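You operate a simulated robot arm through the tools that you are given. There is no shell and no other tool.

You are at the controls of a simulated robot arm. One attempt, no reset.

JOB
Dose the yellow-footed cup to its green line, then park it.
Fine: rice from the hopper; park it at the mat end by the lid rack; sliding plate back at LOAD, yellow slide shut. Where these are worked on the way, their far stop is far enough and under half their travel is too little: sliding plate.

It is judged by the outcome, as a careful person would: the job done as asked, and still so three seconds after it is handed in. It fails if anything else is knocked over, pushed out of place, dropped, spilled or broken. A push-on lid holds only when it is set on centred and level and pressed home; a screw cap is set on level and turned clockwise until tight.

ROBOT AND FRAMES
A 7-joint arm with a two-finger gripper, fixed in place. Base frame: the origin is at the foot of the arm, x ahead of it, y to its left, z up; the work surface is at about z = 0. Readings come in m, rad, newtons and seconds.
With the tool pointing down near the work surface it reaches from about 0.16 to 0.38 m from the base axis. Its first joint turns from -1.257 to 1.257 rad. Payload 0.6 kg.
The TCP is the grasp point between the finger pads, 0.022 m short of the fingertips. In the tool frame z runs along the fingers and y along their closing line. Largest opening 0.092 m; the body of the gripper starts 0.065 m behind the TCP.
Orientation is told as [roll, pitch, yaw] about the base's x, y, z axes, in that order, counted from this pose: with the fingers straight down and closing along the base's y, the tool's x points along the base's -x, its y along +y and its z along -z.

CONTROLS
- The arm moves only by the tool servo_tool. Its argument "deltas" is a list that holds one entry, the list of rows, each a list of 7 numbers: the shift along the base's x, y, z in m, then the turn, a rotation vector about the base's x, y, z in rad, then the finger opening in m, from 0 to 0.092. In form: [[[tx, ty, tz, ax, ay, az, claw], ...]]. A call has 1 to 20 rows; each row shifts and turns the commanded pose from where the row before left it. Each row takes 0.2 s and may step no farther than 0.05 m and 0.15 rad from the row before; otherwise, or with a gripper value out of range, the whole call is refused. A pose out of reach is approached as far as the arm can. The call stops where the force on the tool passes 90 N (or 10 N more than at its start, if that is more) or the arm is blocked; 0.2 s more then pass. The fingers move at their own pace and stop on an object; they squeeze with about 26 N. The grip force told is the motor's: it shows also when the fingers shut on nothing. Time passes only in rows, and 0.2 s behind the last, so rows that do not move let the fingers close. The reply holds the time, the measured pose of the TCP, the force on the tool along the base axes, the opening and the grip force, in the units named above and with some noise, with the torque about the TCP (base axes, N m) and any sound that the robot's microphone picked up.
- Cameras (640 x 400 px; columns grow to the right, rows downward): "scene" is fixed at [0.0555, -0.2696, 0.4055]; the picture's right is [0.76, -0.65, 0.00], its down [-0.44, -0.52, -0.73] and it looks along [0.48, 0.55, -0.68] (base axes); focal length 214 px, centre (320, 200). "wrist" rides on the gripper at [0.071, 0.019, -0.102] in the tool frame; the picture's right is [-0.26, 0.97, 0.00], its down [-0.75, -0.20, -0.62] and it looks along [-0.60, -0.16, 0.78] (tool axes); focal length 280 px, centre (320, 200). There is no depth. A picture from a camera that has moved, and an enlarged one, comes with that camera's place and axes in the base frame and with its lens. The place of the scene camera against the robot may be out by one fixed shift of up to 0.025 m in any direction.
- capture(camera): a new picture of that camera. It takes no simulated time.
- zoom(camera, box): a new picture of the part [left, top, right, bottom] of that camera's present view, enlarged. It takes no simulated time.
- sign_off(): hands the job in; it is judged then, once.

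Places have to be worked out from the pictures, the camera data and where the tool is seen. Open the gripper and draw the arm clear of the work before you hand the job in, unless the task says otherwise.

The tools are called after ">>>" as name(argument=value, ...) on one line, values as JSON. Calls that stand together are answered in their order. servo_tool: Moves the arm, as the interface text tells. Its arguments: {"type":"object","properties":{"deltas":{"type":"array"}},"required":["deltas"]} The other tools are called the same way: capture (camera) takes a picture; zoom (camera, box) takes an enlarged picture of a part of a camera's view; sign_off () hands the job in.

At the start:

```text
time_s: 0.0
tool_pos: [0.2364, -0.0772, 0.294]
ee_rot: [0.002, -0.001, 0.0]
ft_force: [0.1, -0.3, 0.1]
moment: [-0.03, -0.02, 0.0]
grip_width: 0.0919
gripper_force: 0.0
```

scene: 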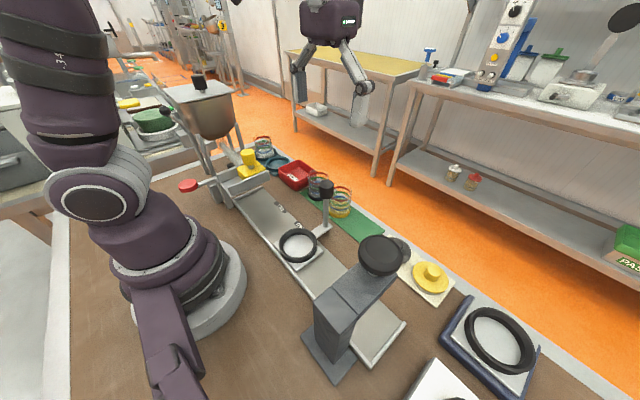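
wrist: 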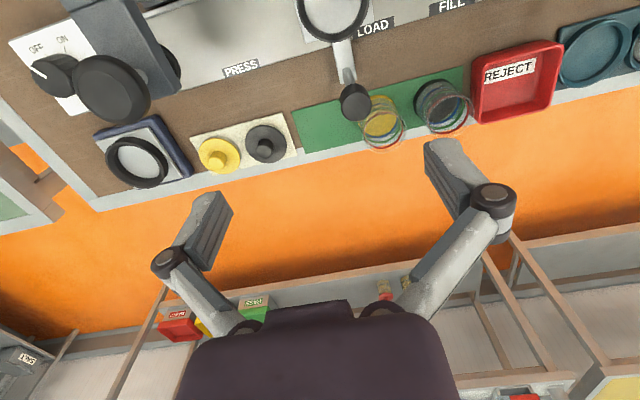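

I'll start by looking closely at the scene: the hopper, plate, cups, mat and lid rack.

>>> zoom(camera="scene", box=[160, 60, 360, 260])

>>> zoom(camera="scene", box=[240, 120, 400, 220])

>>> zoom(camera="wrist", box=[280, 0, 640, 200])

>>> zoom(camera="scene", box=[300, 200, 560, 400])

```text
2.00 times, centred on (260, 160) of scene
camera zoom: at [0.0555, -0.2696, 0.4055], right [0.76, -0.65, 0.0], down [-0.44, -0.52, -0.73], along [0.48, 0.55, -0.68], focal length 429 px, centre (440, 280)
```

zoom: 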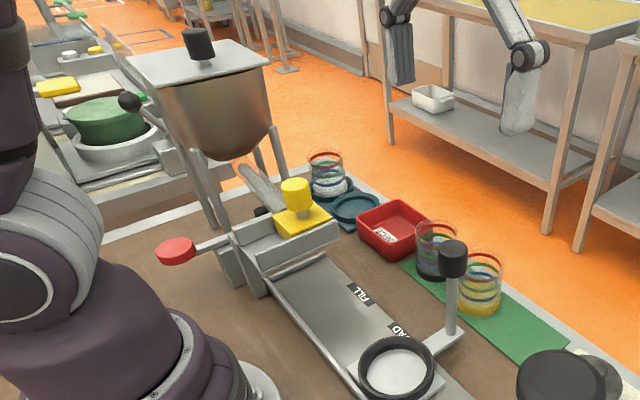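

```text
4.00 times, centred on (320, 170) of scene
camera zoom: at [0.0555, -0.2696, 0.4055], right [0.76, -0.65, 0.0], down [-0.44, -0.52, -0.73], along [0.48, 0.55, -0.68], focal length 858 px, centre (320, 320)
```

zoom: 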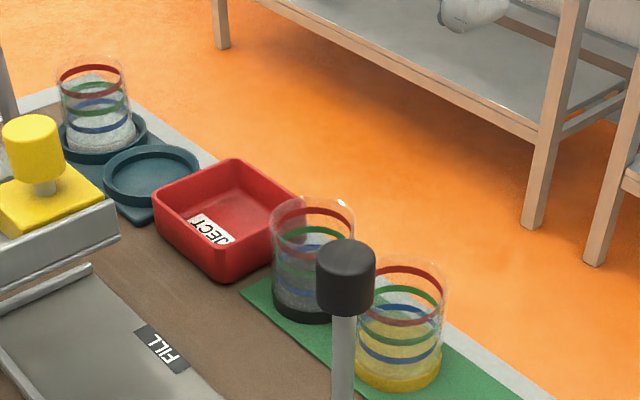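

```text
1.78 times, centred on (460, 100) of wrist
camera zoom: at [0.1642, -0.0583, 0.395], right [0.26, 0.97, 0.0], down [0.75, -0.2, 0.62], along [0.6, -0.16, -0.78], focal length 498 px, centre (71, 378)
```

zoom: 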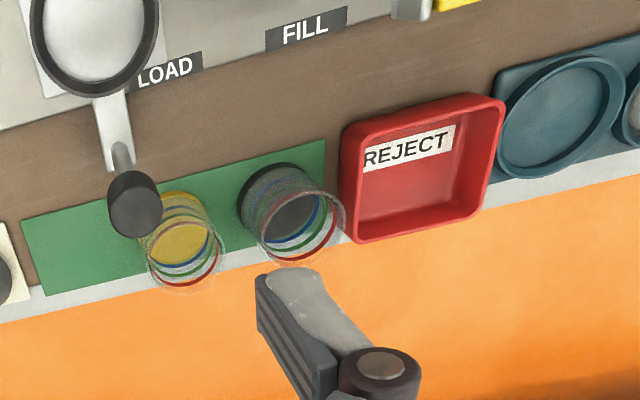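

```text
2.00 times, centred on (430, 300) of scene
camera zoom: at [0.0555, -0.2696, 0.4055], right [0.76, -0.65, 0.0], down [-0.44, -0.52, -0.73], along [0.48, 0.55, -0.68], focal length 429 px, centre (100, 0)
```

zoom: 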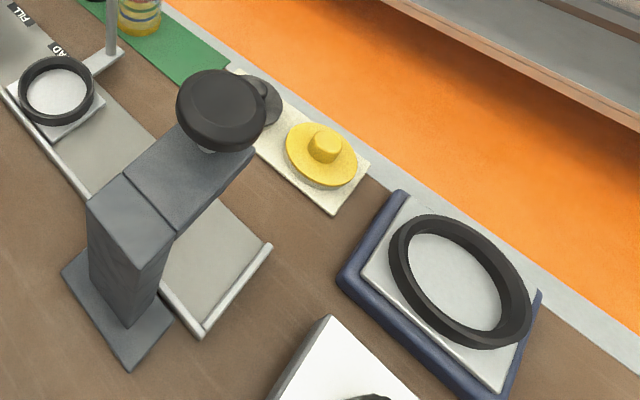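

The plate with ring sits at LOAD, and the two cups stand on the green mat. Next I zoom in on the hopper gate and the cups to see the lines and how the gate works.

>>> zoom(camera="scene", box=[170, 130, 290, 220])

>>> zoom(camera="scene", box=[305, 160, 365, 225])

>>> zoom(camera="wrist", box=[340, 60, 500, 160])

>>> zoom(camera="wrist", box=[0, 0, 320, 200])

```text
4.44 times, centred on (230, 175) of scene
camera zoom: at [0.0555, -0.2696, 0.4055], right [0.76, -0.65, 0.0], down [-0.44, -0.52, -0.73], along [0.48, 0.55, -0.68], focal length 953 px, centre (720, 311)
```

zoom: 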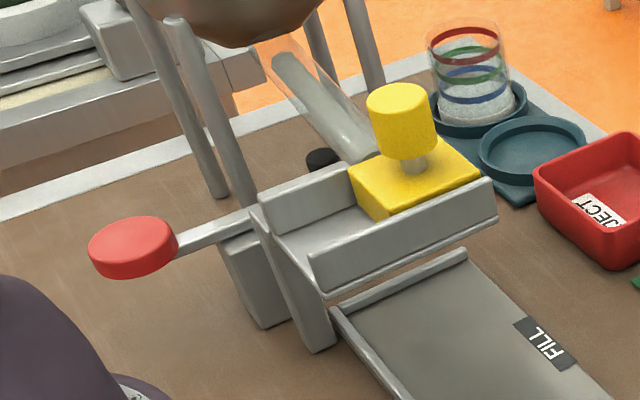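

```text
6.15 times, centred on (335, 192) of scene
camera zoom: at [0.0555, -0.2696, 0.4055], right [0.76, -0.65, 0.0], down [-0.44, -0.52, -0.73], along [0.48, 0.55, -0.68], focal length 1320 px, centre (228, 246)
```

zoom: 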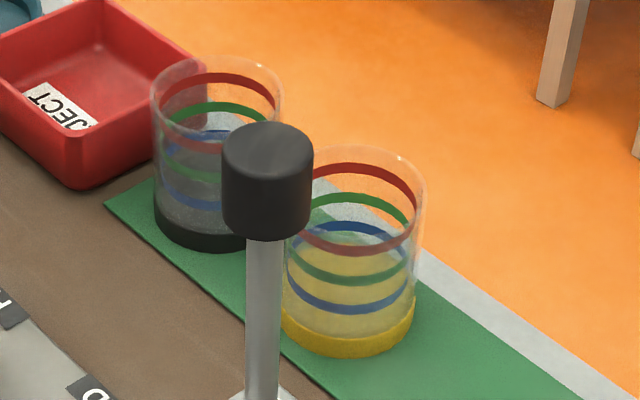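

```text
4.00 times, centred on (420, 110) of wrist
camera zoom: at [0.1642, -0.0583, 0.395], right [0.26, 0.97, 0.0], down [0.75, -0.2, 0.62], along [0.6, -0.16, -0.78], focal length 1122 px, centre (-80, 560)
```

zoom: 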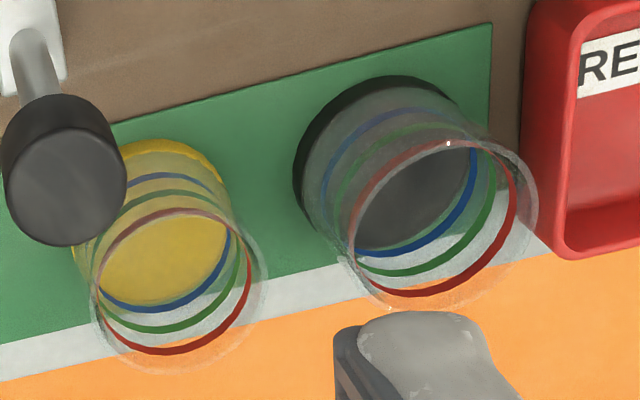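

```text
2.00 times, centred on (160, 100) of wrist
camera zoom: at [0.1642, -0.0583, 0.395], right [0.26, 0.97, 0.0], down [0.75, -0.2, 0.62], along [0.6, -0.16, -0.78], focal length 561 px, centre (640, 400)
```

zoom: 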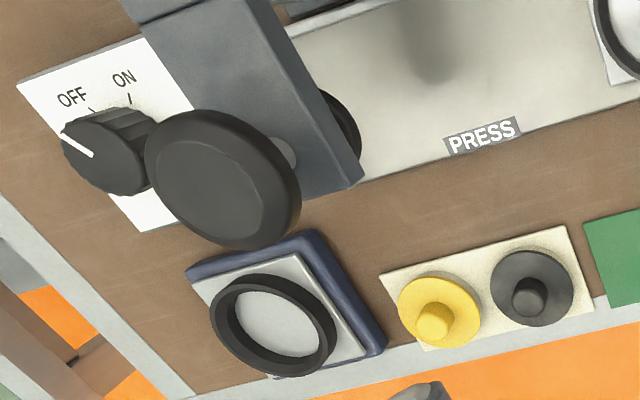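

The yellow slide with knob sits at the hopper chute's outlet, over the FILL end of the track. I turn the wrist camera toward +y, staying high, to study the gate and the red paddle.

>>> servo_tool(deltas=[[[-0.004, 0.005, 0.003, 0, 0, 0.15, 0.092], [-0.004, 0.005, 0.003, 0, 0, 0.15, 0.092], [-0.002, 0.005, 0.003, 0, 0, 0.15, 0.092], [-0.002, 0.005, 0.003, 0, 0, 0.15, 0.092], [-0.002, 0.005, 0.003, 0, 0, 0.15, 0.092], [-0.002, 0.005, 0.003, 0, 0, 0.15, 0.092], [0, 0.005, 0, 0, 0, 0.15, 0.092], [0, 0.005, 0, 0, 0, 0.15, 0.092]]])

>>> capture(camera="wrist")

>>> capture(camera="scene")

```text
time_s: 1.8
tool_pos: [0.2197, -0.0363, 0.3111]
ee_rot: [0.0, 0.001, 1.202]
ft_force: [-0.5, 0.6, 0.5]
moment: [0.01, 0.0, -0.02]
grip_width: 0.092
gripper_force: 0.1
```

```text
taken
camera wrist: at [0.1761, -0.0964, 0.4129], right [-0.81, 0.59, 0.0], down [0.46, 0.63, 0.63], along [0.37, 0.5, -0.78], focal length 280 px, centre (320, 200)
```

wrist: 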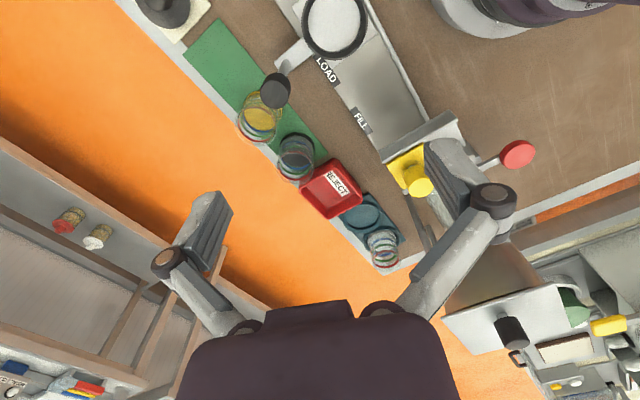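

```text
taken
```

scene: 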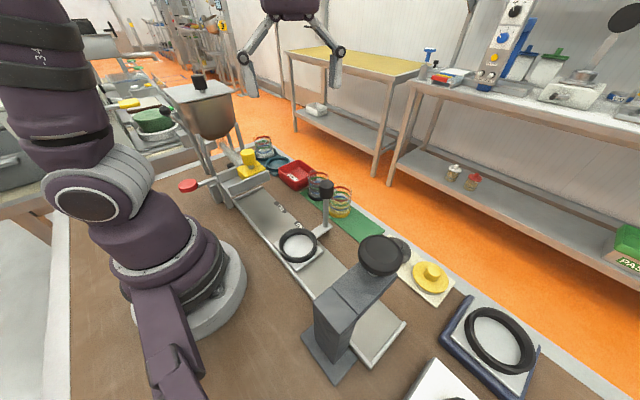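

The gate, cups and rack are in view. I zoom in on the gate, the red paddle and the cups.

>>> zoom(camera="wrist", box=[340, 90, 560, 228])

>>> zoom(camera="wrist", box=[220, 0, 420, 125])

>>> zoom(camera="wrist", box=[220, 80, 420, 280])

```text
2.90 times, centred on (450, 159) of wrist
camera zoom: at [0.1761, -0.0964, 0.4129], right [-0.81, 0.59, 0.0], down [0.46, 0.63, 0.63], along [0.37, 0.5, -0.78], focal length 813 px, centre (-57, 319)
```

zoom: 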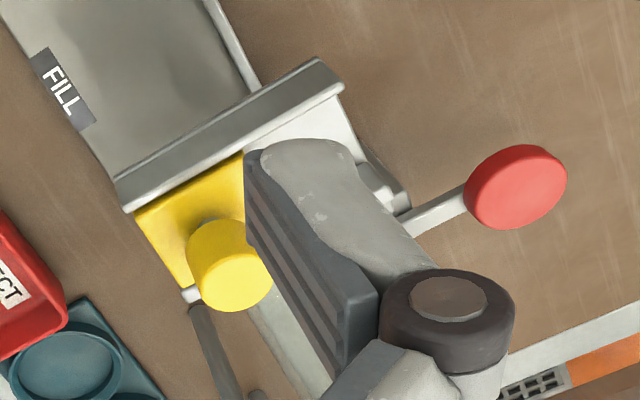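

```text
3.20 times, centred on (320, 62) of wrist
camera zoom: at [0.1761, -0.0964, 0.4129], right [-0.81, 0.59, 0.0], down [0.46, 0.63, 0.63], along [0.37, 0.5, -0.78], focal length 897 px, centre (320, 640)
```

zoom: 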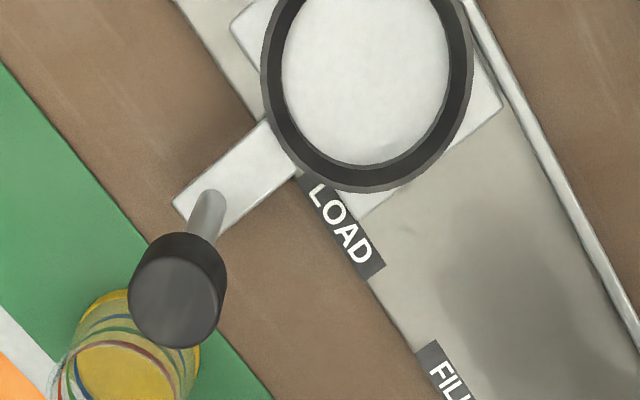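

```text
2.00 times, centred on (320, 180) of wrist
camera zoom: at [0.1761, -0.0964, 0.4129], right [-0.81, 0.59, 0.0], down [0.46, 0.63, 0.63], along [0.37, 0.5, -0.78], focal length 561 px, centre (320, 240)
```

zoom: 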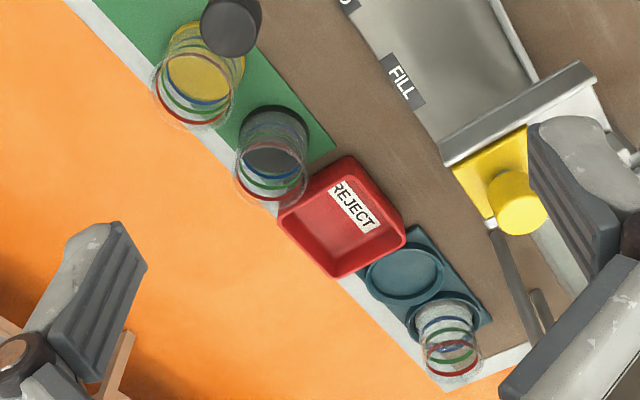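

The slide's channel runs along x, and the chute comes in from the hopper side. I turn the camera further for an unobstructed look at the gate.

>>> servo_tool(deltas=[[[0.008, 0.005, -0.01, 0, 0, 0.15, 0.092], [0.008, 0.005, -0.01, 0, 0, 0.15, 0.092], [0.008, 0.005, -0.01, 0, 0, 0.15, 0.092], [0.006, 0.005, -0.01, 0, 0, 0.15, 0.092]]])

>>> capture(camera="wrist")

>>> zoom(camera="wrist", box=[290, 100, 490, 260])

```text
time_s: 2.8
tool_pos: [0.25, -0.0156, 0.2706]
ee_rot: [0.0, 0.0, 1.801]
ft_force: [0.3, 0.3, 0.1]
moment: [0.01, 0.02, 0.03]
grip_width: 0.0921
gripper_force: 0.2
```

```text
taken
camera wrist: at [0.2471, -0.0905, 0.3727], right [-1.0, 0.03, 0.0], down [0.03, 0.78, 0.62], along [0.02, 0.62, -0.78], focal length 280 px, centre (320, 200)
```

wrist: 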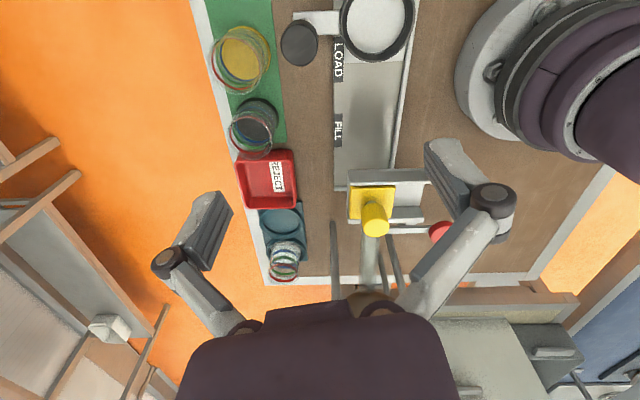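

```text
2.50 times, centred on (390, 180) of wrist
camera zoom: at [0.2471, -0.0905, 0.3727], right [-1.0, 0.03, 0.0], down [0.03, 0.78, 0.62], along [0.02, 0.62, -0.78], focal length 701 px, centre (145, 250)
```

zoom: 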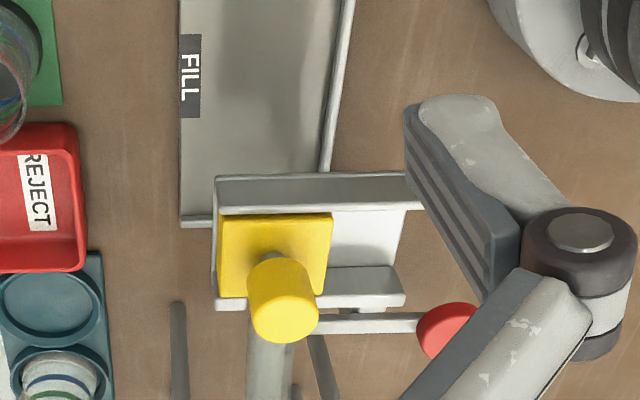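

Now I calibrate the scene camera's fixed shift by viewing the gripper, whose place I know.

>>> capture(camera="scene")

>>> zoom(camera="scene", box=[240, 20, 400, 140])

```text
taken
```

scene: 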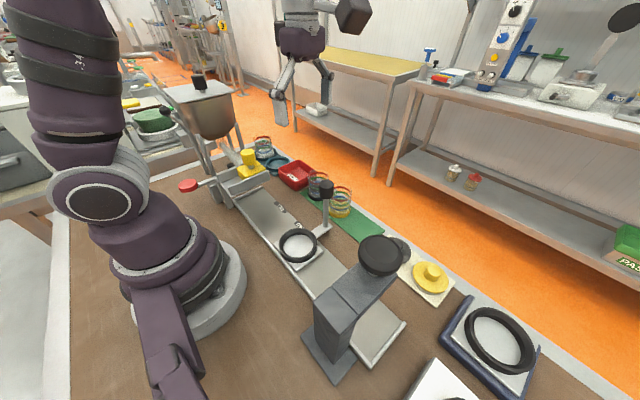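

```text
3.33 times, centred on (320, 80) of scene
camera zoom: at [0.0555, -0.2696, 0.4055], right [0.76, -0.65, 0.0], down [-0.44, -0.52, -0.73], along [0.48, 0.55, -0.68], focal length 715 px, centre (320, 600)
```

zoom: 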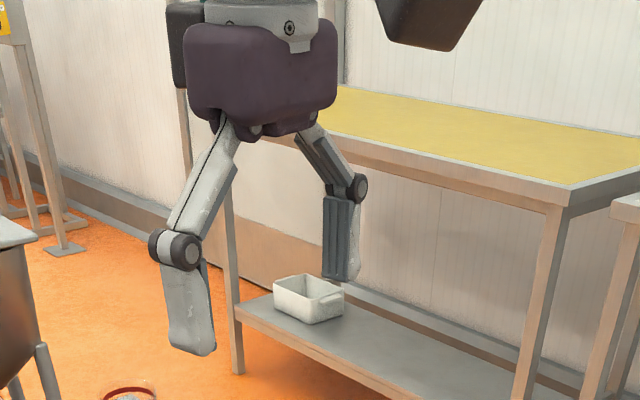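

Rough positions: yellow cup near (0.337, -0.02), plate ring near (0.195, -0.053), plate handle knob near (0.268, -0.05, 0.11), slide knob near (0.19, 0.125, 0.135). I move above the yellow cup with the fingers closing along x, to refine its place before descending.

>>> servo_tool(deltas=[[[0.02, -0.001, -0.01, 0, 0, -0.06, 0.084], [0.02, -0.001, -0.01, 0, 0, -0.06, 0.084], [0.02, -0.001, -0.01, 0, 0, -0.06, 0.084], [0.02, -0.001, -0.02, 0, 0, -0.05, 0.084], [0.007, 0, -0.02, 0, 0, 0, 0.084], [0, 0, 0, 0, 0, 0, 0.084]]])

>>> capture(camera="wrist")

>>> capture(camera="scene")

```text
time_s: 4.2
tool_pos: [0.3361, -0.0202, 0.2017]
ee_rot: [0.0, 0.0, 1.569]
ft_force: [-0.8, -0.2, 0.0]
moment: [0.0, 0.04, 0.01]
grip_width: 0.0837
gripper_force: 0.0
```

```text
taken
camera wrist: at [0.3159, -0.0919, 0.303], right [-0.96, 0.26, 0.0], down [0.21, 0.75, 0.62], along [0.17, 0.6, -0.78], focal length 280 px, centre (320, 200)
```

wrist: 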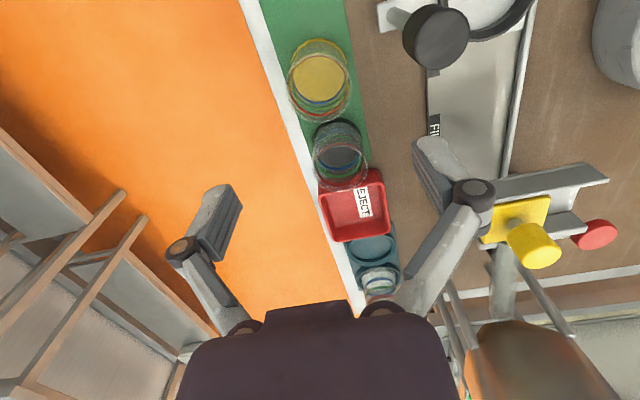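

```text
taken
```

scene: 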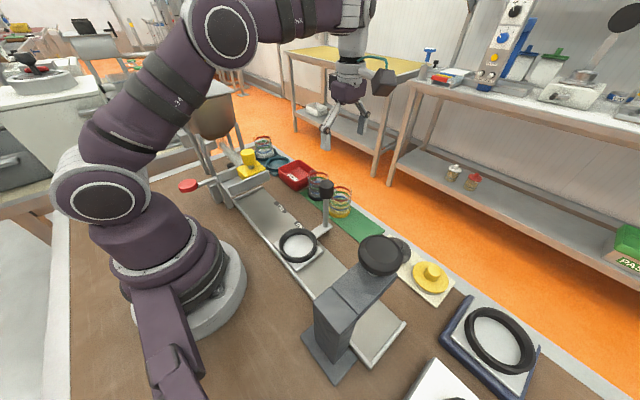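

The yellow cup lies just ahead of the tool. I zoom in on it, the gate and the hopper to refine positions.

>>> zoom(camera="wrist", box=[270, 20, 390, 95])

>>> zoom(camera="wrist", box=[370, 0, 530, 100])

>>> zoom(camera="wrist", box=[460, 150, 640, 270])

>>> zoom(camera="scene", box=[300, 80, 400, 150])

```text
5.33 times, centred on (330, 58) of wrist
camera zoom: at [0.3159, -0.0919, 0.303], right [-0.96, 0.26, 0.0], down [0.21, 0.75, 0.62], along [0.17, 0.6, -0.78], focal length 1495 px, centre (267, 960)
```

zoom: 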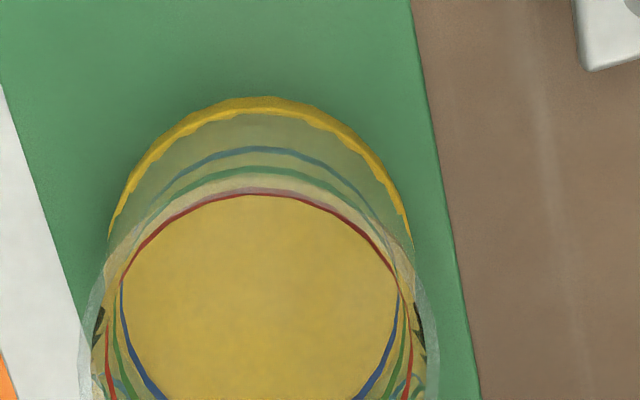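

```text
4.00 times, centred on (450, 50) of wrist
camera zoom: at [0.3159, -0.0919, 0.303], right [-0.96, 0.26, 0.0], down [0.21, 0.75, 0.62], along [0.17, 0.6, -0.78], focal length 1122 px, centre (-200, 800)
```

zoom: 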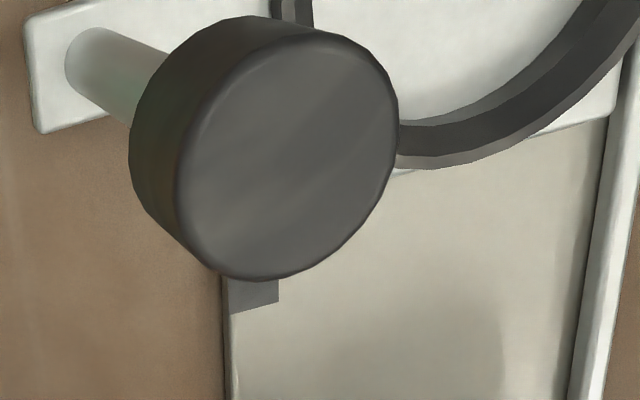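

```text
3.33 times, centred on (550, 210) of wrist
camera zoom: at [0.3159, -0.0919, 0.303], right [-0.96, 0.26, 0.0], down [0.21, 0.75, 0.62], along [0.17, 0.6, -0.78], focal length 935 px, centre (-447, 167)
```

zoom: 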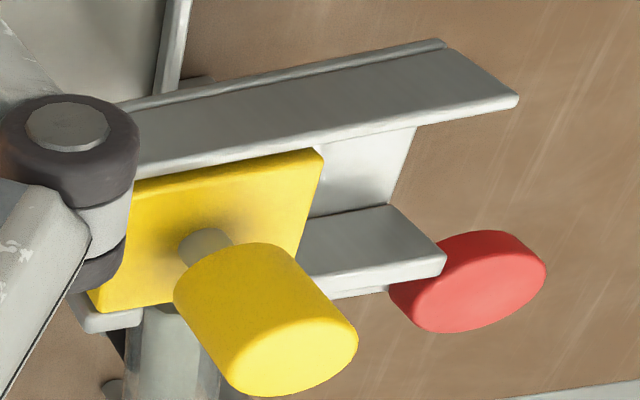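

```text
5.71 times, centred on (350, 115) of scene
camera zoom: at [0.0555, -0.2696, 0.4055], right [0.76, -0.65, 0.0], down [-0.44, -0.52, -0.73], along [0.48, 0.55, -0.68], focal length 1226 px, centre (149, 686)
```

zoom: 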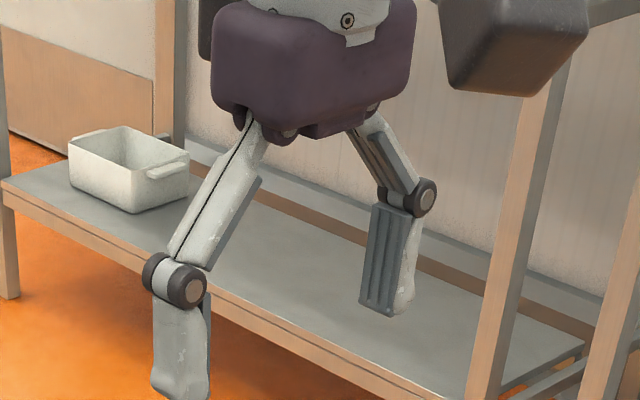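

I need the full cup outline, so I zoom in on it once more with a larger frame.

>>> zoom(camera="wrist", box=[250, 20, 390, 130])

>>> zoom(camera="scene", box=[290, 170, 390, 240])

```text
3.64 times, centred on (320, 75) of wrist
camera zoom: at [0.3159, -0.0919, 0.303], right [-0.96, 0.26, 0.0], down [0.21, 0.75, 0.62], along [0.17, 0.6, -0.78], focal length 1020 px, centre (320, 654)
```

zoom: 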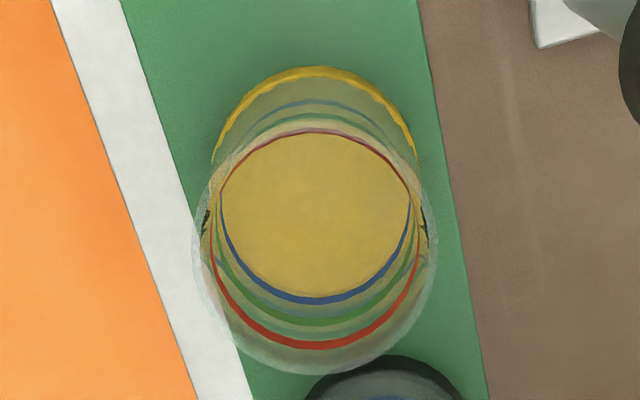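

```text
5.71 times, centred on (340, 205) of scene
camera zoom: at [0.0555, -0.2696, 0.4055], right [0.76, -0.65, 0.0], down [-0.44, -0.52, -0.73], along [0.48, 0.55, -0.68], focal length 1226 px, centre (206, 171)
```

zoom: 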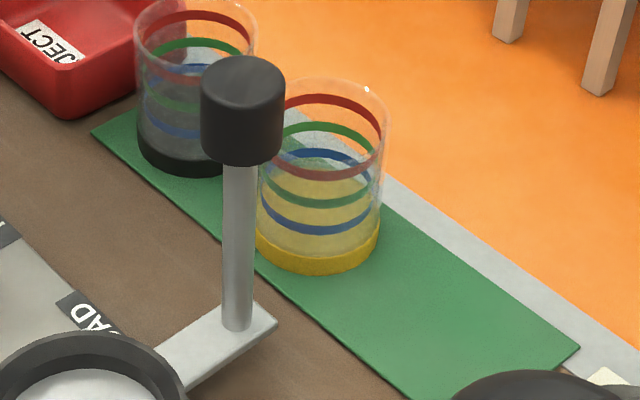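

The cup's axis is near (0.3365, -0.0235), about 0.062 m tall and 0.056 m across. The handle knob's top is near (0.261, -0.05, 0.136). Before grasping, I move over the plate ring to measure it without anything in the way.

>>> servo_tool(deltas=[[[-0.03, -0.006, 0.008, 0, 0, -0.12, 0.084], [-0.035, -0.008, 0.008, 0, 0, -0.12, 0.084], [-0.035, -0.009, 0.004, 0, 0, -0.13, 0.084], [-0.036, -0.01, 0, 0, 0, 0, 0.084], [0, 0, 0, 0, 0, 0, 0.084]]])

>>> capture(camera="wrist")

>>> zoom(camera="wrist", box=[240, 10, 400, 130])

```text
time_s: 5.4
tool_pos: [0.2017, -0.0525, 0.2213]
ee_rot: [0.0, 0.0, 1.2]
ft_force: [-0.5, 0.1, 0.4]
moment: [0.02, -0.01, 0.02]
grip_width: 0.0838
gripper_force: 0.1
```

```text
taken
camera wrist: at [0.1571, -0.1127, 0.3234], right [-0.8, 0.59, 0.0], down [0.46, 0.63, 0.63], along [0.37, 0.5, -0.78], focal length 280 px, centre (320, 200)
```

wrist: 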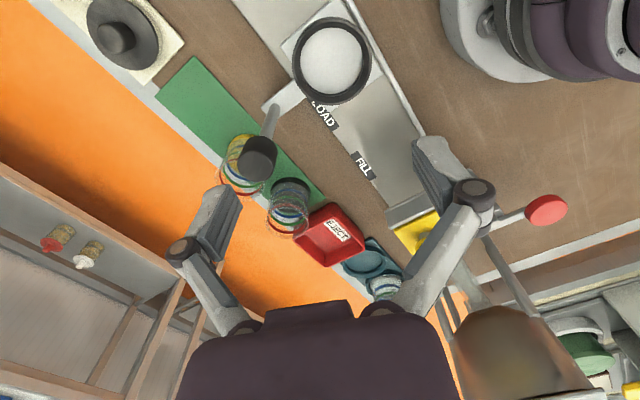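

```text
3.33 times, centred on (320, 70) of wrist
camera zoom: at [0.1571, -0.1127, 0.3234], right [-0.8, 0.59, 0.0], down [0.46, 0.63, 0.63], along [0.37, 0.5, -0.78], focal length 935 px, centre (320, 633)
```

zoom: 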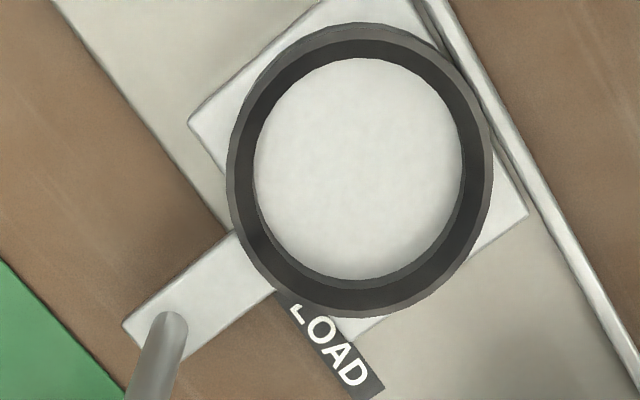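

The ring's floor centre is near (0.1865, -0.0525) with about 0.063 m inner diameter, a loose fit for the 0.0566 m foot. I go back over the yellow cup with yaw 1.2, which keeps the inner finger away from the handle knob, and descend partway.

>>> servo_tool(deltas=[[[0.035, 0.008, 0, 0, 0, 0, 0.084], [0.035, 0.008, 0, 0, 0, 0, 0.084], [0.035, 0.008, 0, 0, 0, 0, 0.084], [0.03, 0.005, -0.02, 0, 0, 0, 0.084], [0, 0, -0.02, 0, 0, 0, 0.084], [0, 0, -0.02, 0, 0, 0, 0.084], [0, 0, 0, 0, 0, 0, 0.084]]])

>>> capture(camera="wrist")

>>> zoom(camera="wrist", box=[240, 20, 400, 140])

>>> zoom(camera="scene", box=[270, 100, 410, 240])

```text
time_s: 7.0
tool_pos: [0.3364, -0.026, 0.1608]
ee_rot: [-0.002, -0.001, 1.199]
ft_force: [0.0, 0.4, 0.0]
moment: [-0.01, -0.02, 0.02]
grip_width: 0.0843
gripper_force: 0.1
```

```text
taken
camera wrist: at [0.2917, -0.0847, 0.2628], right [-0.8, 0.59, 0.0], down [0.46, 0.63, 0.62], along [0.37, 0.5, -0.78], focal length 280 px, centre (320, 200)
```

wrist: 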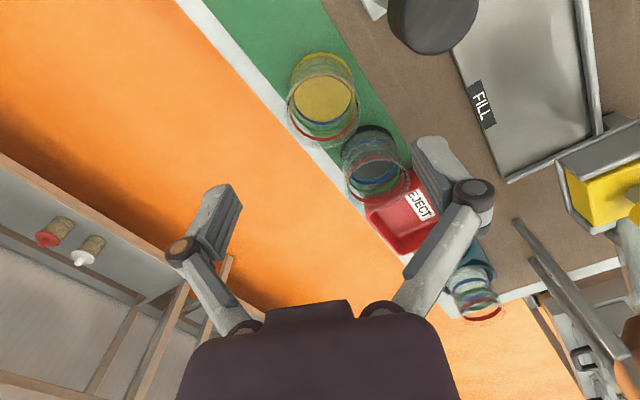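

```text
3.33 times, centred on (320, 80) of wrist
camera zoom: at [0.2917, -0.0847, 0.2628], right [-0.8, 0.59, 0.0], down [0.46, 0.63, 0.62], along [0.37, 0.5, -0.78], focal length 935 px, centre (320, 600)
```

zoom: 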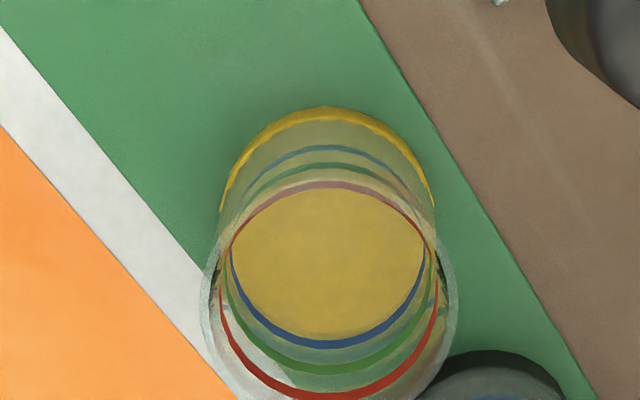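

```text
2.86 times, centred on (340, 170) of scene
camera zoom: at [0.0555, -0.2696, 0.4055], right [0.76, -0.65, 0.0], down [-0.44, -0.52, -0.73], along [0.48, 0.55, -0.68], focal length 613 px, centre (263, 286)
```

zoom: 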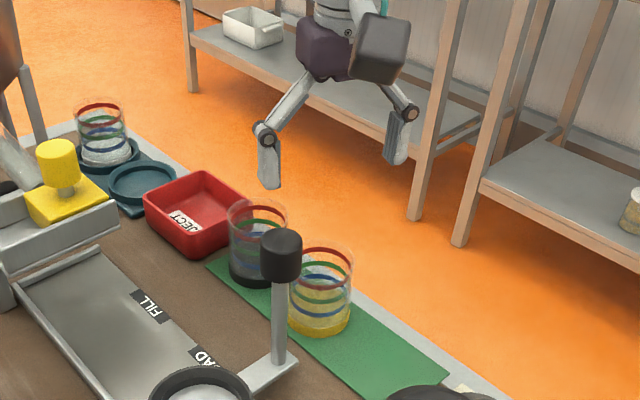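

The cup axis refines to about (0.335, -0.0235). I make a small correction and descend so the pads take the cup's upper half, then close.

>>> servo_tool(deltas=[[[-0.0012, 0.0022, -0.02, 0, 0, 0, 0.084], [0, 0, -0.02, 0, 0, 0, 0.084], [0, 0, -0.02, 0, 0, 0, 0.084], [0, 0, -0.02, 0, 0, 0, 0.084], [0, 0, -0.02, 0, 0, 0, 0.084], [0, 0, -0.012, 0, 0, 0, 0.084], [0, 0, 0, 0, 0, 0, 0.084]]])

>>> zoom(camera="scene", box=[270, 130, 410, 240])

>>> capture(camera="wrist")

```text
time_s: 8.6
tool_pos: [0.335, -0.023, 0.0512]
ee_rot: [0.001, -0.001, 1.197]
ft_force: [0.2, -0.6, 0.0]
moment: [0.0, -0.01, 0.04]
grip_width: 0.0836
gripper_force: 0.0
```

```text
3.64 times, centred on (340, 185) of scene
camera zoom: at [0.0555, -0.2696, 0.4055], right [0.76, -0.65, 0.0], down [-0.44, -0.52, -0.73], along [0.48, 0.55, -0.68], focal length 780 px, centre (247, 254)
```

zoom: 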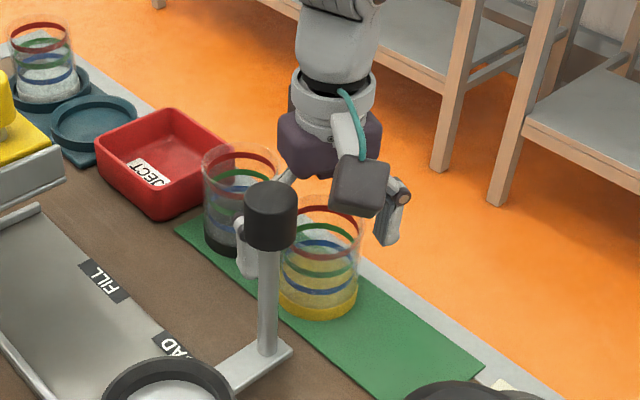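

```text
taken
camera wrist: at [0.2894, -0.0828, 0.1513], right [-0.8, 0.59, 0.0], down [0.46, 0.63, 0.63], along [0.37, 0.5, -0.78], focal length 280 px, centre (320, 200)
```

wrist: 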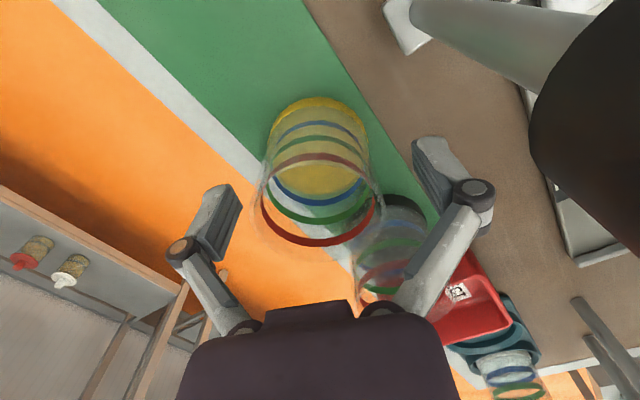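

The fingers straddle the cup with even clearance and no contact. I close on it gently.

>>> servo_tool(deltas=[[[0, 0, -0.002, 0, 0, 0, 0.07], [0, 0, 0, 0, 0, 0, 0.06], [0, 0, 0, 0, 0, 0, 0.05], [0, 0, 0, 0, 0, 0, 0.05], [0, 0, 0, 0, 0, 0, 0.05]]])

>>> zoom(camera="scene", box=[270, 130, 410, 240])

>>> capture(camera="wrist")

```text
time_s: 9.8
tool_pos: [0.3346, -0.0229, 0.0478]
ee_rot: [0.001, -0.001, 1.198]
ft_force: [1.2, -0.2, 8.8]
moment: [0.05, -0.01, -0.03]
grip_width: 0.0549
gripper_force: 25.8
```

```text
3.64 times, centred on (340, 185) of scene
camera zoom: at [0.0555, -0.2696, 0.4055], right [0.76, -0.65, 0.0], down [-0.44, -0.52, -0.73], along [0.48, 0.55, -0.68], focal length 780 px, centre (247, 254)
```

zoom: 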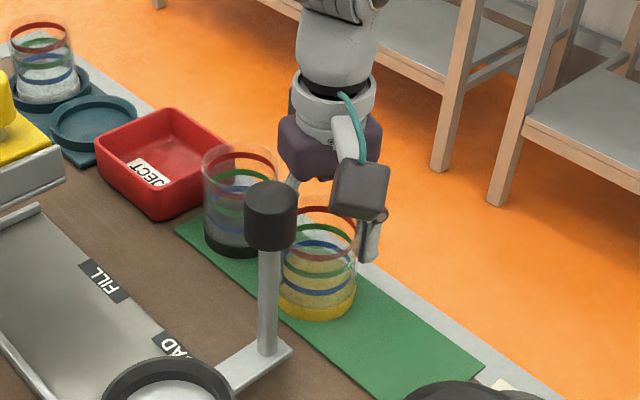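

```text
taken
camera wrist: at [0.2899, -0.0828, 0.1493], right [-0.8, 0.59, 0.0], down [0.46, 0.63, 0.63], along [0.37, 0.5, -0.78], focal length 280 px, centre (320, 200)
```

wrist: 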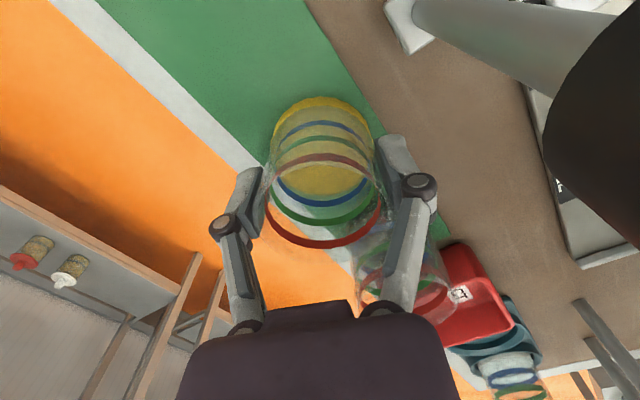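

The cup is gripped at 0.055 m. I lift it straight up, well above the handle knob, and check it.

>>> servo_tool(deltas=[[[0, 0, 0.01, 0, 0, 0, 0.05], [0, 0, 0.02, 0, 0, 0, 0.05], [0, 0, 0.03, 0, 0, 0, 0.05], [0, 0, 0.035, 0, 0, 0, 0.05], [0, 0, 0.035, 0, 0, 0, 0.05], [0, 0, 0.03, 0, 0, 0, 0.05], [0, 0, 0, 0, 0, 0, 0.05]]])

>>> capture(camera="wrist")

>>> capture(camera="scene")

```text
time_s: 11.4
tool_pos: [0.3354, -0.0212, 0.2077]
ee_rot: [-0.001, -0.001, 1.198]
ft_force: [-0.1, 0.3, 0.2]
moment: [0.02, 0.01, -0.02]
grip_width: 0.0547
gripper_force: 26.1
```

```text
taken
camera wrist: at [0.2906, -0.082, 0.3089], right [-0.8, 0.59, 0.0], down [0.46, 0.63, 0.62], along [0.37, 0.5, -0.78], focal length 280 px, centre (320, 200)
```

wrist: 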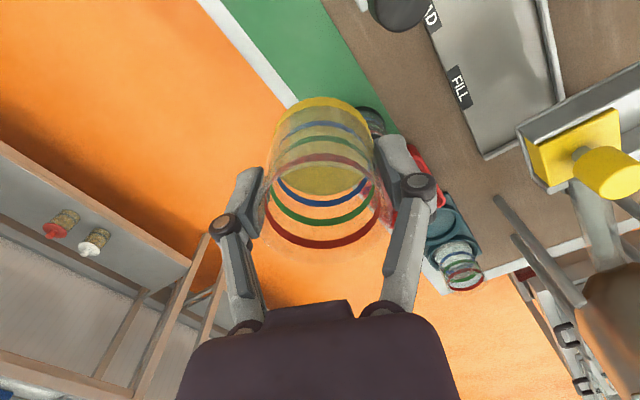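

```text
taken
```

scene: 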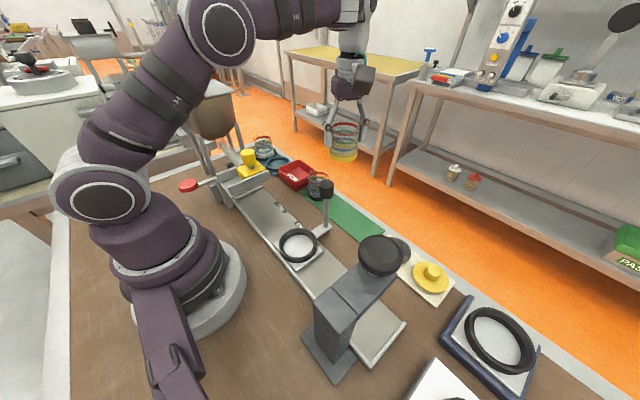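

The cup is held level. I carry it above the plate ring while turning to close along y.

>>> servo_tool(deltas=[[[-0.015, -0.003, 0, 0, 0, -0.12, 0.05], [-0.015, -0.003, 0, 0, 0, -0.12, 0.05], [-0.015, -0.003, 0, 0, 0, -0.12, 0.05], [-0.015, -0.003, 0, 0, 0, -0.12, 0.05], [-0.015, -0.003, 0, 0, 0, -0.12, 0.05], [-0.015, -0.003, 0, 0, 0, -0.12, 0.05], [-0.015, -0.003, 0, 0, 0, -0.12, 0.05], [-0.015, -0.003, 0, 0, 0, -0.12, 0.05], [-0.015, -0.003, 0, 0, 0, -0.12, 0.05], [-0.0135, -0.003, 0, 0, 0, -0.118, 0.05], [0, 0, 0, 0, 0, 0, 0.05]]])

>>> capture(camera="wrist")

>>> capture(camera="scene")

```text
time_s: 13.8
tool_pos: [0.1863, -0.0533, 0.2082]
ee_rot: [0.0, -0.001, -0.002]
ft_force: [0.5, -0.4, -0.7]
moment: [-0.02, 0.01, 0.02]
grip_width: 0.0546
gripper_force: 26.5
```

```text
taken
camera wrist: at [0.1134, -0.0344, 0.3091], right [0.26, 0.96, 0.0], down [0.75, -0.21, 0.62], along [0.6, -0.16, -0.78], focal length 280 px, centre (320, 200)
```

wrist: 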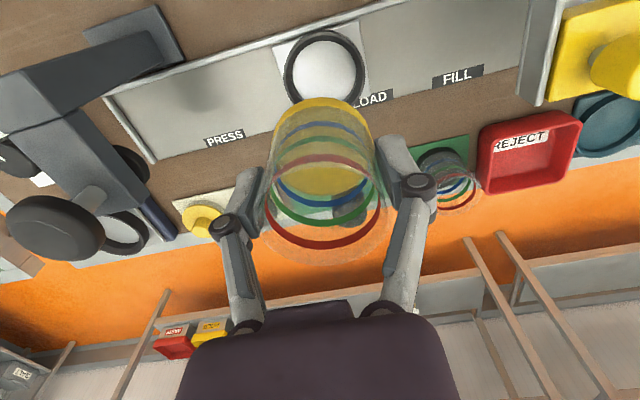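

```text
taken
```

scene: 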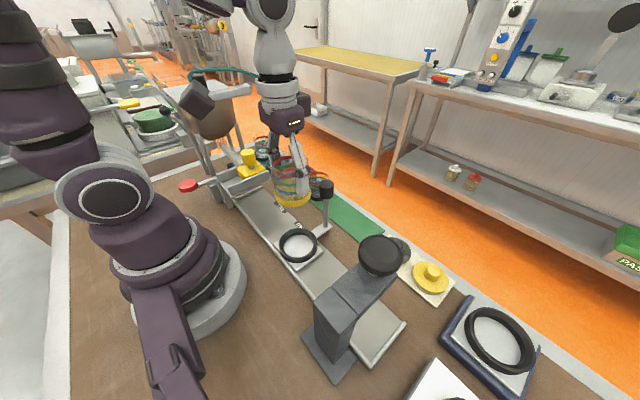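

I check the ring's position against the held cup from here.

>>> zoom(camera="wrist", box=[260, 20, 390, 120])

>>> zoom(camera="scene", box=[260, 210, 350, 280])

```text
4.00 times, centred on (325, 70) of wrist
camera zoom: at [0.1134, -0.0344, 0.3091], right [0.26, 0.96, 0.0], down [0.75, -0.21, 0.62], along [0.6, -0.16, -0.78], focal length 1122 px, centre (300, 720)
```

zoom: 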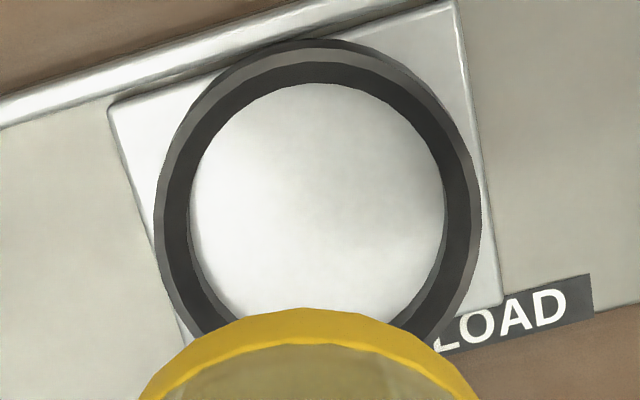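

```text
5.71 times, centred on (305, 245) of scene
camera zoom: at [0.0555, -0.2696, 0.4055], right [0.76, -0.65, 0.0], down [-0.44, -0.52, -0.73], along [0.48, 0.55, -0.68], focal length 1226 px, centre (406, -57)
```

zoom: 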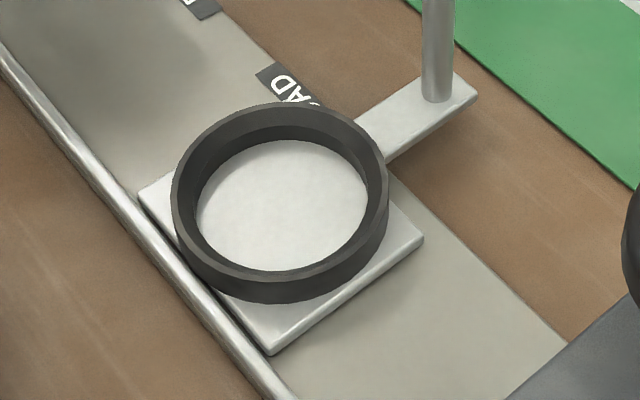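

The ring centre refines to about (0.1885, -0.050). I correct sideways by a few mm and lower until the foot is roughly 1 cm above the ring, then recheck.

>>> servo_tool(deltas=[[[0.0022, 0.0033, -0.02, 0, 0, 0, 0.05], [0, 0, -0.03, 0, 0, 0, 0.05], [0, 0, -0.03, 0, 0, 0, 0.05], [0, 0, -0.03, 0, 0, 0, 0.05], [0, 0, -0.016, 0, 0, 0, 0.05], [0, 0, 0, 0, 0, 0, 0.05]]])

>>> zoom(camera="wrist", box=[230, 30, 410, 180])

>>> zoom(camera="scene", box=[250, 200, 350, 280])

```text
time_s: 15.2
tool_pos: [0.1882, -0.0498, 0.0817]
ee_rot: [0.0, 0.0, 0.001]
ft_force: [0.3, 0.1, -0.5]
moment: [-0.02, 0.06, 0.02]
grip_width: 0.0545
gripper_force: 26.0
```

```text
2.67 times, centred on (320, 105) of wrist
camera zoom: at [0.116, -0.0315, 0.1832], right [0.26, 0.97, 0.0], down [0.75, -0.2, 0.62], along [0.6, -0.16, -0.78], focal length 748 px, centre (320, 453)
```

zoom: 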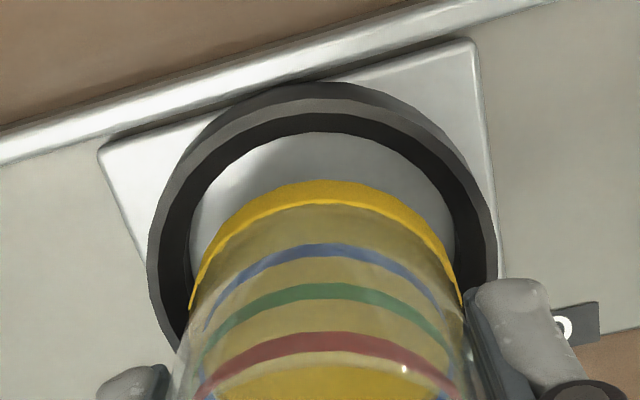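

```text
5.00 times, centred on (300, 240) of scene
camera zoom: at [0.0555, -0.2696, 0.4055], right [0.76, -0.65, 0.0], down [-0.44, -0.52, -0.73], along [0.48, 0.55, -0.68], focal length 1072 px, centre (420, 0)
```

zoom: 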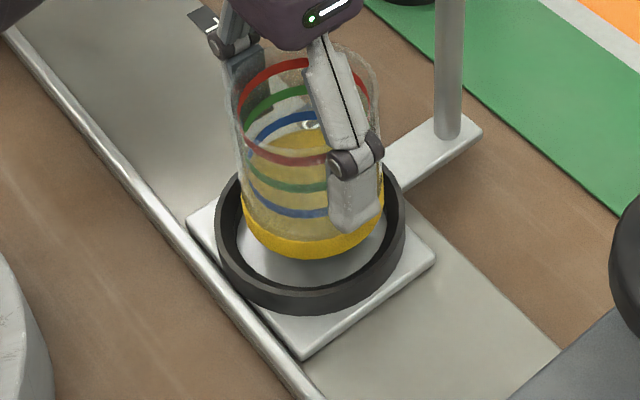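

The foot looks centred over the ring in both views. I lower another 8 mm and look again right at the ring's mouth.

>>> servo_tool(deltas=[[[0, 0, -0.005, 0, 0, 0, 0.05], [0, 0, -0.004, 0, 0, 0, 0.05], [0, 0, 0, 0, 0, 0, 0.05]]])

>>> zoom(camera="wrist", box=[230, 30, 410, 180])

>>> zoom(camera="scene", box=[265, 210, 340, 270])

```text
time_s: 16.0
tool_pos: [0.1878, -0.0518, 0.0723]
ee_rot: [-0.001, 0.0, -0.002]
ft_force: [0.4, -0.4, -0.1]
moment: [0.03, 0.01, 0.01]
grip_width: 0.0548
gripper_force: 25.6
```

```text
2.67 times, centred on (320, 105) of wrist
camera zoom: at [0.1157, -0.0311, 0.1737], right [0.26, 0.97, 0.0], down [0.75, -0.2, 0.62], along [0.6, -0.16, -0.78], focal length 748 px, centre (320, 453)
```

zoom: 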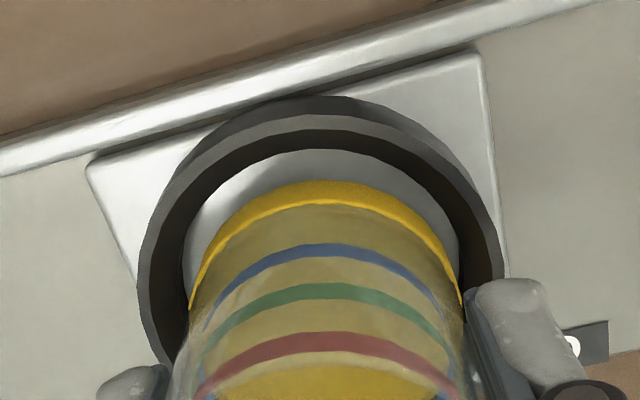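

```text
6.67 times, centred on (302, 240) of scene
camera zoom: at [0.0555, -0.2696, 0.4055], right [0.76, -0.65, 0.0], down [-0.44, -0.52, -0.73], along [0.48, 0.55, -0.68], focal length 1430 px, centre (437, -67)
```

zoom: 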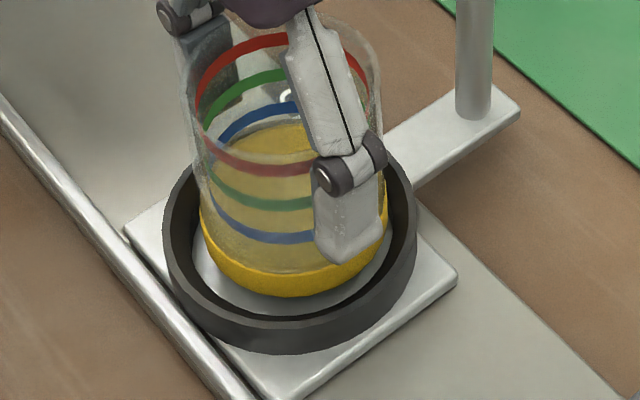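

Alignment holds. I lower in small steps while watching the force for contact with the plate floor.

>>> servo_tool(deltas=[[[0, -0.0005, -0.003, 0, 0, 0, 0.05], [0, 0, -0.003, 0, 0, 0, 0.05], [0, 0, -0.003, 0, 0, 0, 0.05], [0, 0, 0, 0, 0, 0, 0.05]]])

>>> zoom(camera="wrist", box=[230, 30, 410, 180])

>>> zoom(camera="scene", box=[265, 210, 340, 270])

```text
time_s: 17.0
tool_pos: [0.1888, -0.0493, 0.0649]
ee_rot: [0.001, 0.0, 0.001]
ft_force: [0.6, -0.3, -0.8]
moment: [0.03, -0.01, 0.05]
grip_width: 0.0545
gripper_force: 26.2
```

```text
2.67 times, centred on (320, 105) of wrist
camera zoom: at [0.1162, -0.0311, 0.1652], right [0.26, 0.97, 0.0], down [0.75, -0.2, 0.62], along [0.6, -0.16, -0.78], focal length 748 px, centre (320, 453)
```

zoom: 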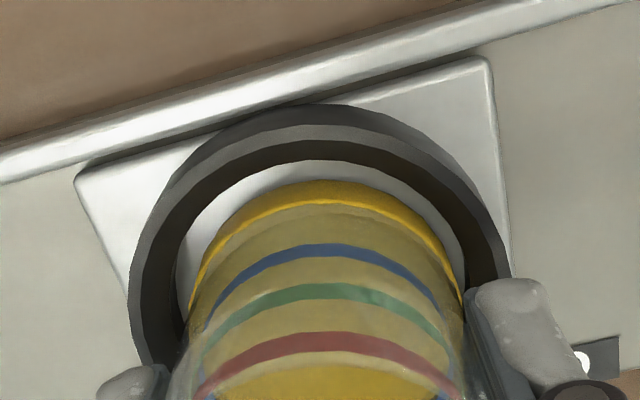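

```text
6.67 times, centred on (302, 240) of scene
camera zoom: at [0.0555, -0.2696, 0.4055], right [0.76, -0.65, 0.0], down [-0.44, -0.52, -0.73], along [0.48, 0.55, -0.68], focal length 1430 px, centre (437, -67)
```

zoom: 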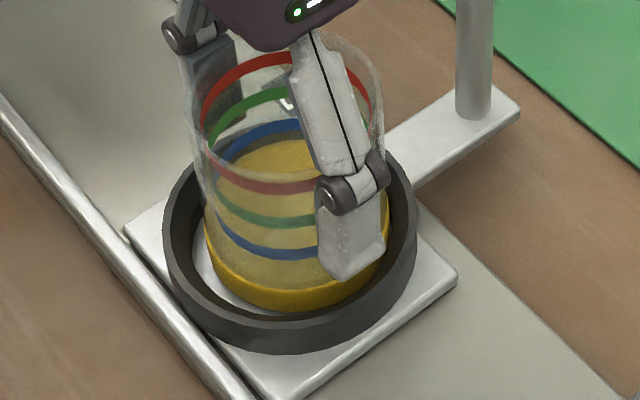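

The foot is entering the ring cleanly. I continue down in small steps until contact.

>>> servo_tool(deltas=[[[0, 0, -0.002, 0, 0, 0, 0.05], [0, 0, -0.002, 0, 0, 0, 0.05], [0, 0, 0, 0, 0, 0, 0.05]]])

>>> zoom(camera="scene", box=[265, 210, 340, 270])

```text
time_s: 17.8
tool_pos: [0.1881, -0.0494, 0.0605]
ee_rot: [0.001, 0.0, 0.001]
ft_force: [-3.6, -1.5, 20.1]
moment: [-0.02, -0.03, -0.03]
grip_width: 0.0549
gripper_force: 26.3
```

```text
6.67 times, centred on (302, 240) of scene
camera zoom: at [0.0555, -0.2696, 0.4055], right [0.76, -0.65, 0.0], down [-0.44, -0.52, -0.73], along [0.48, 0.55, -0.68], focal length 1430 px, centre (437, -67)
```

zoom: 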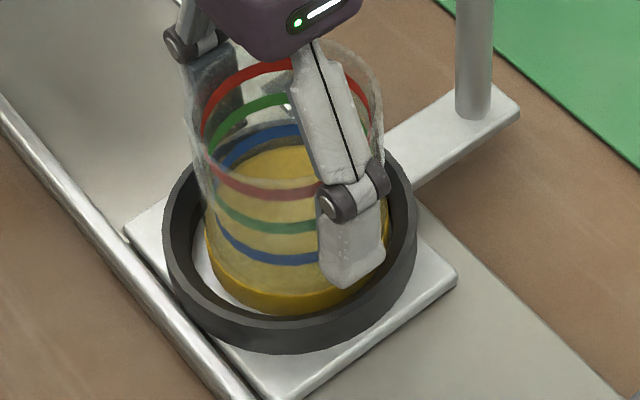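

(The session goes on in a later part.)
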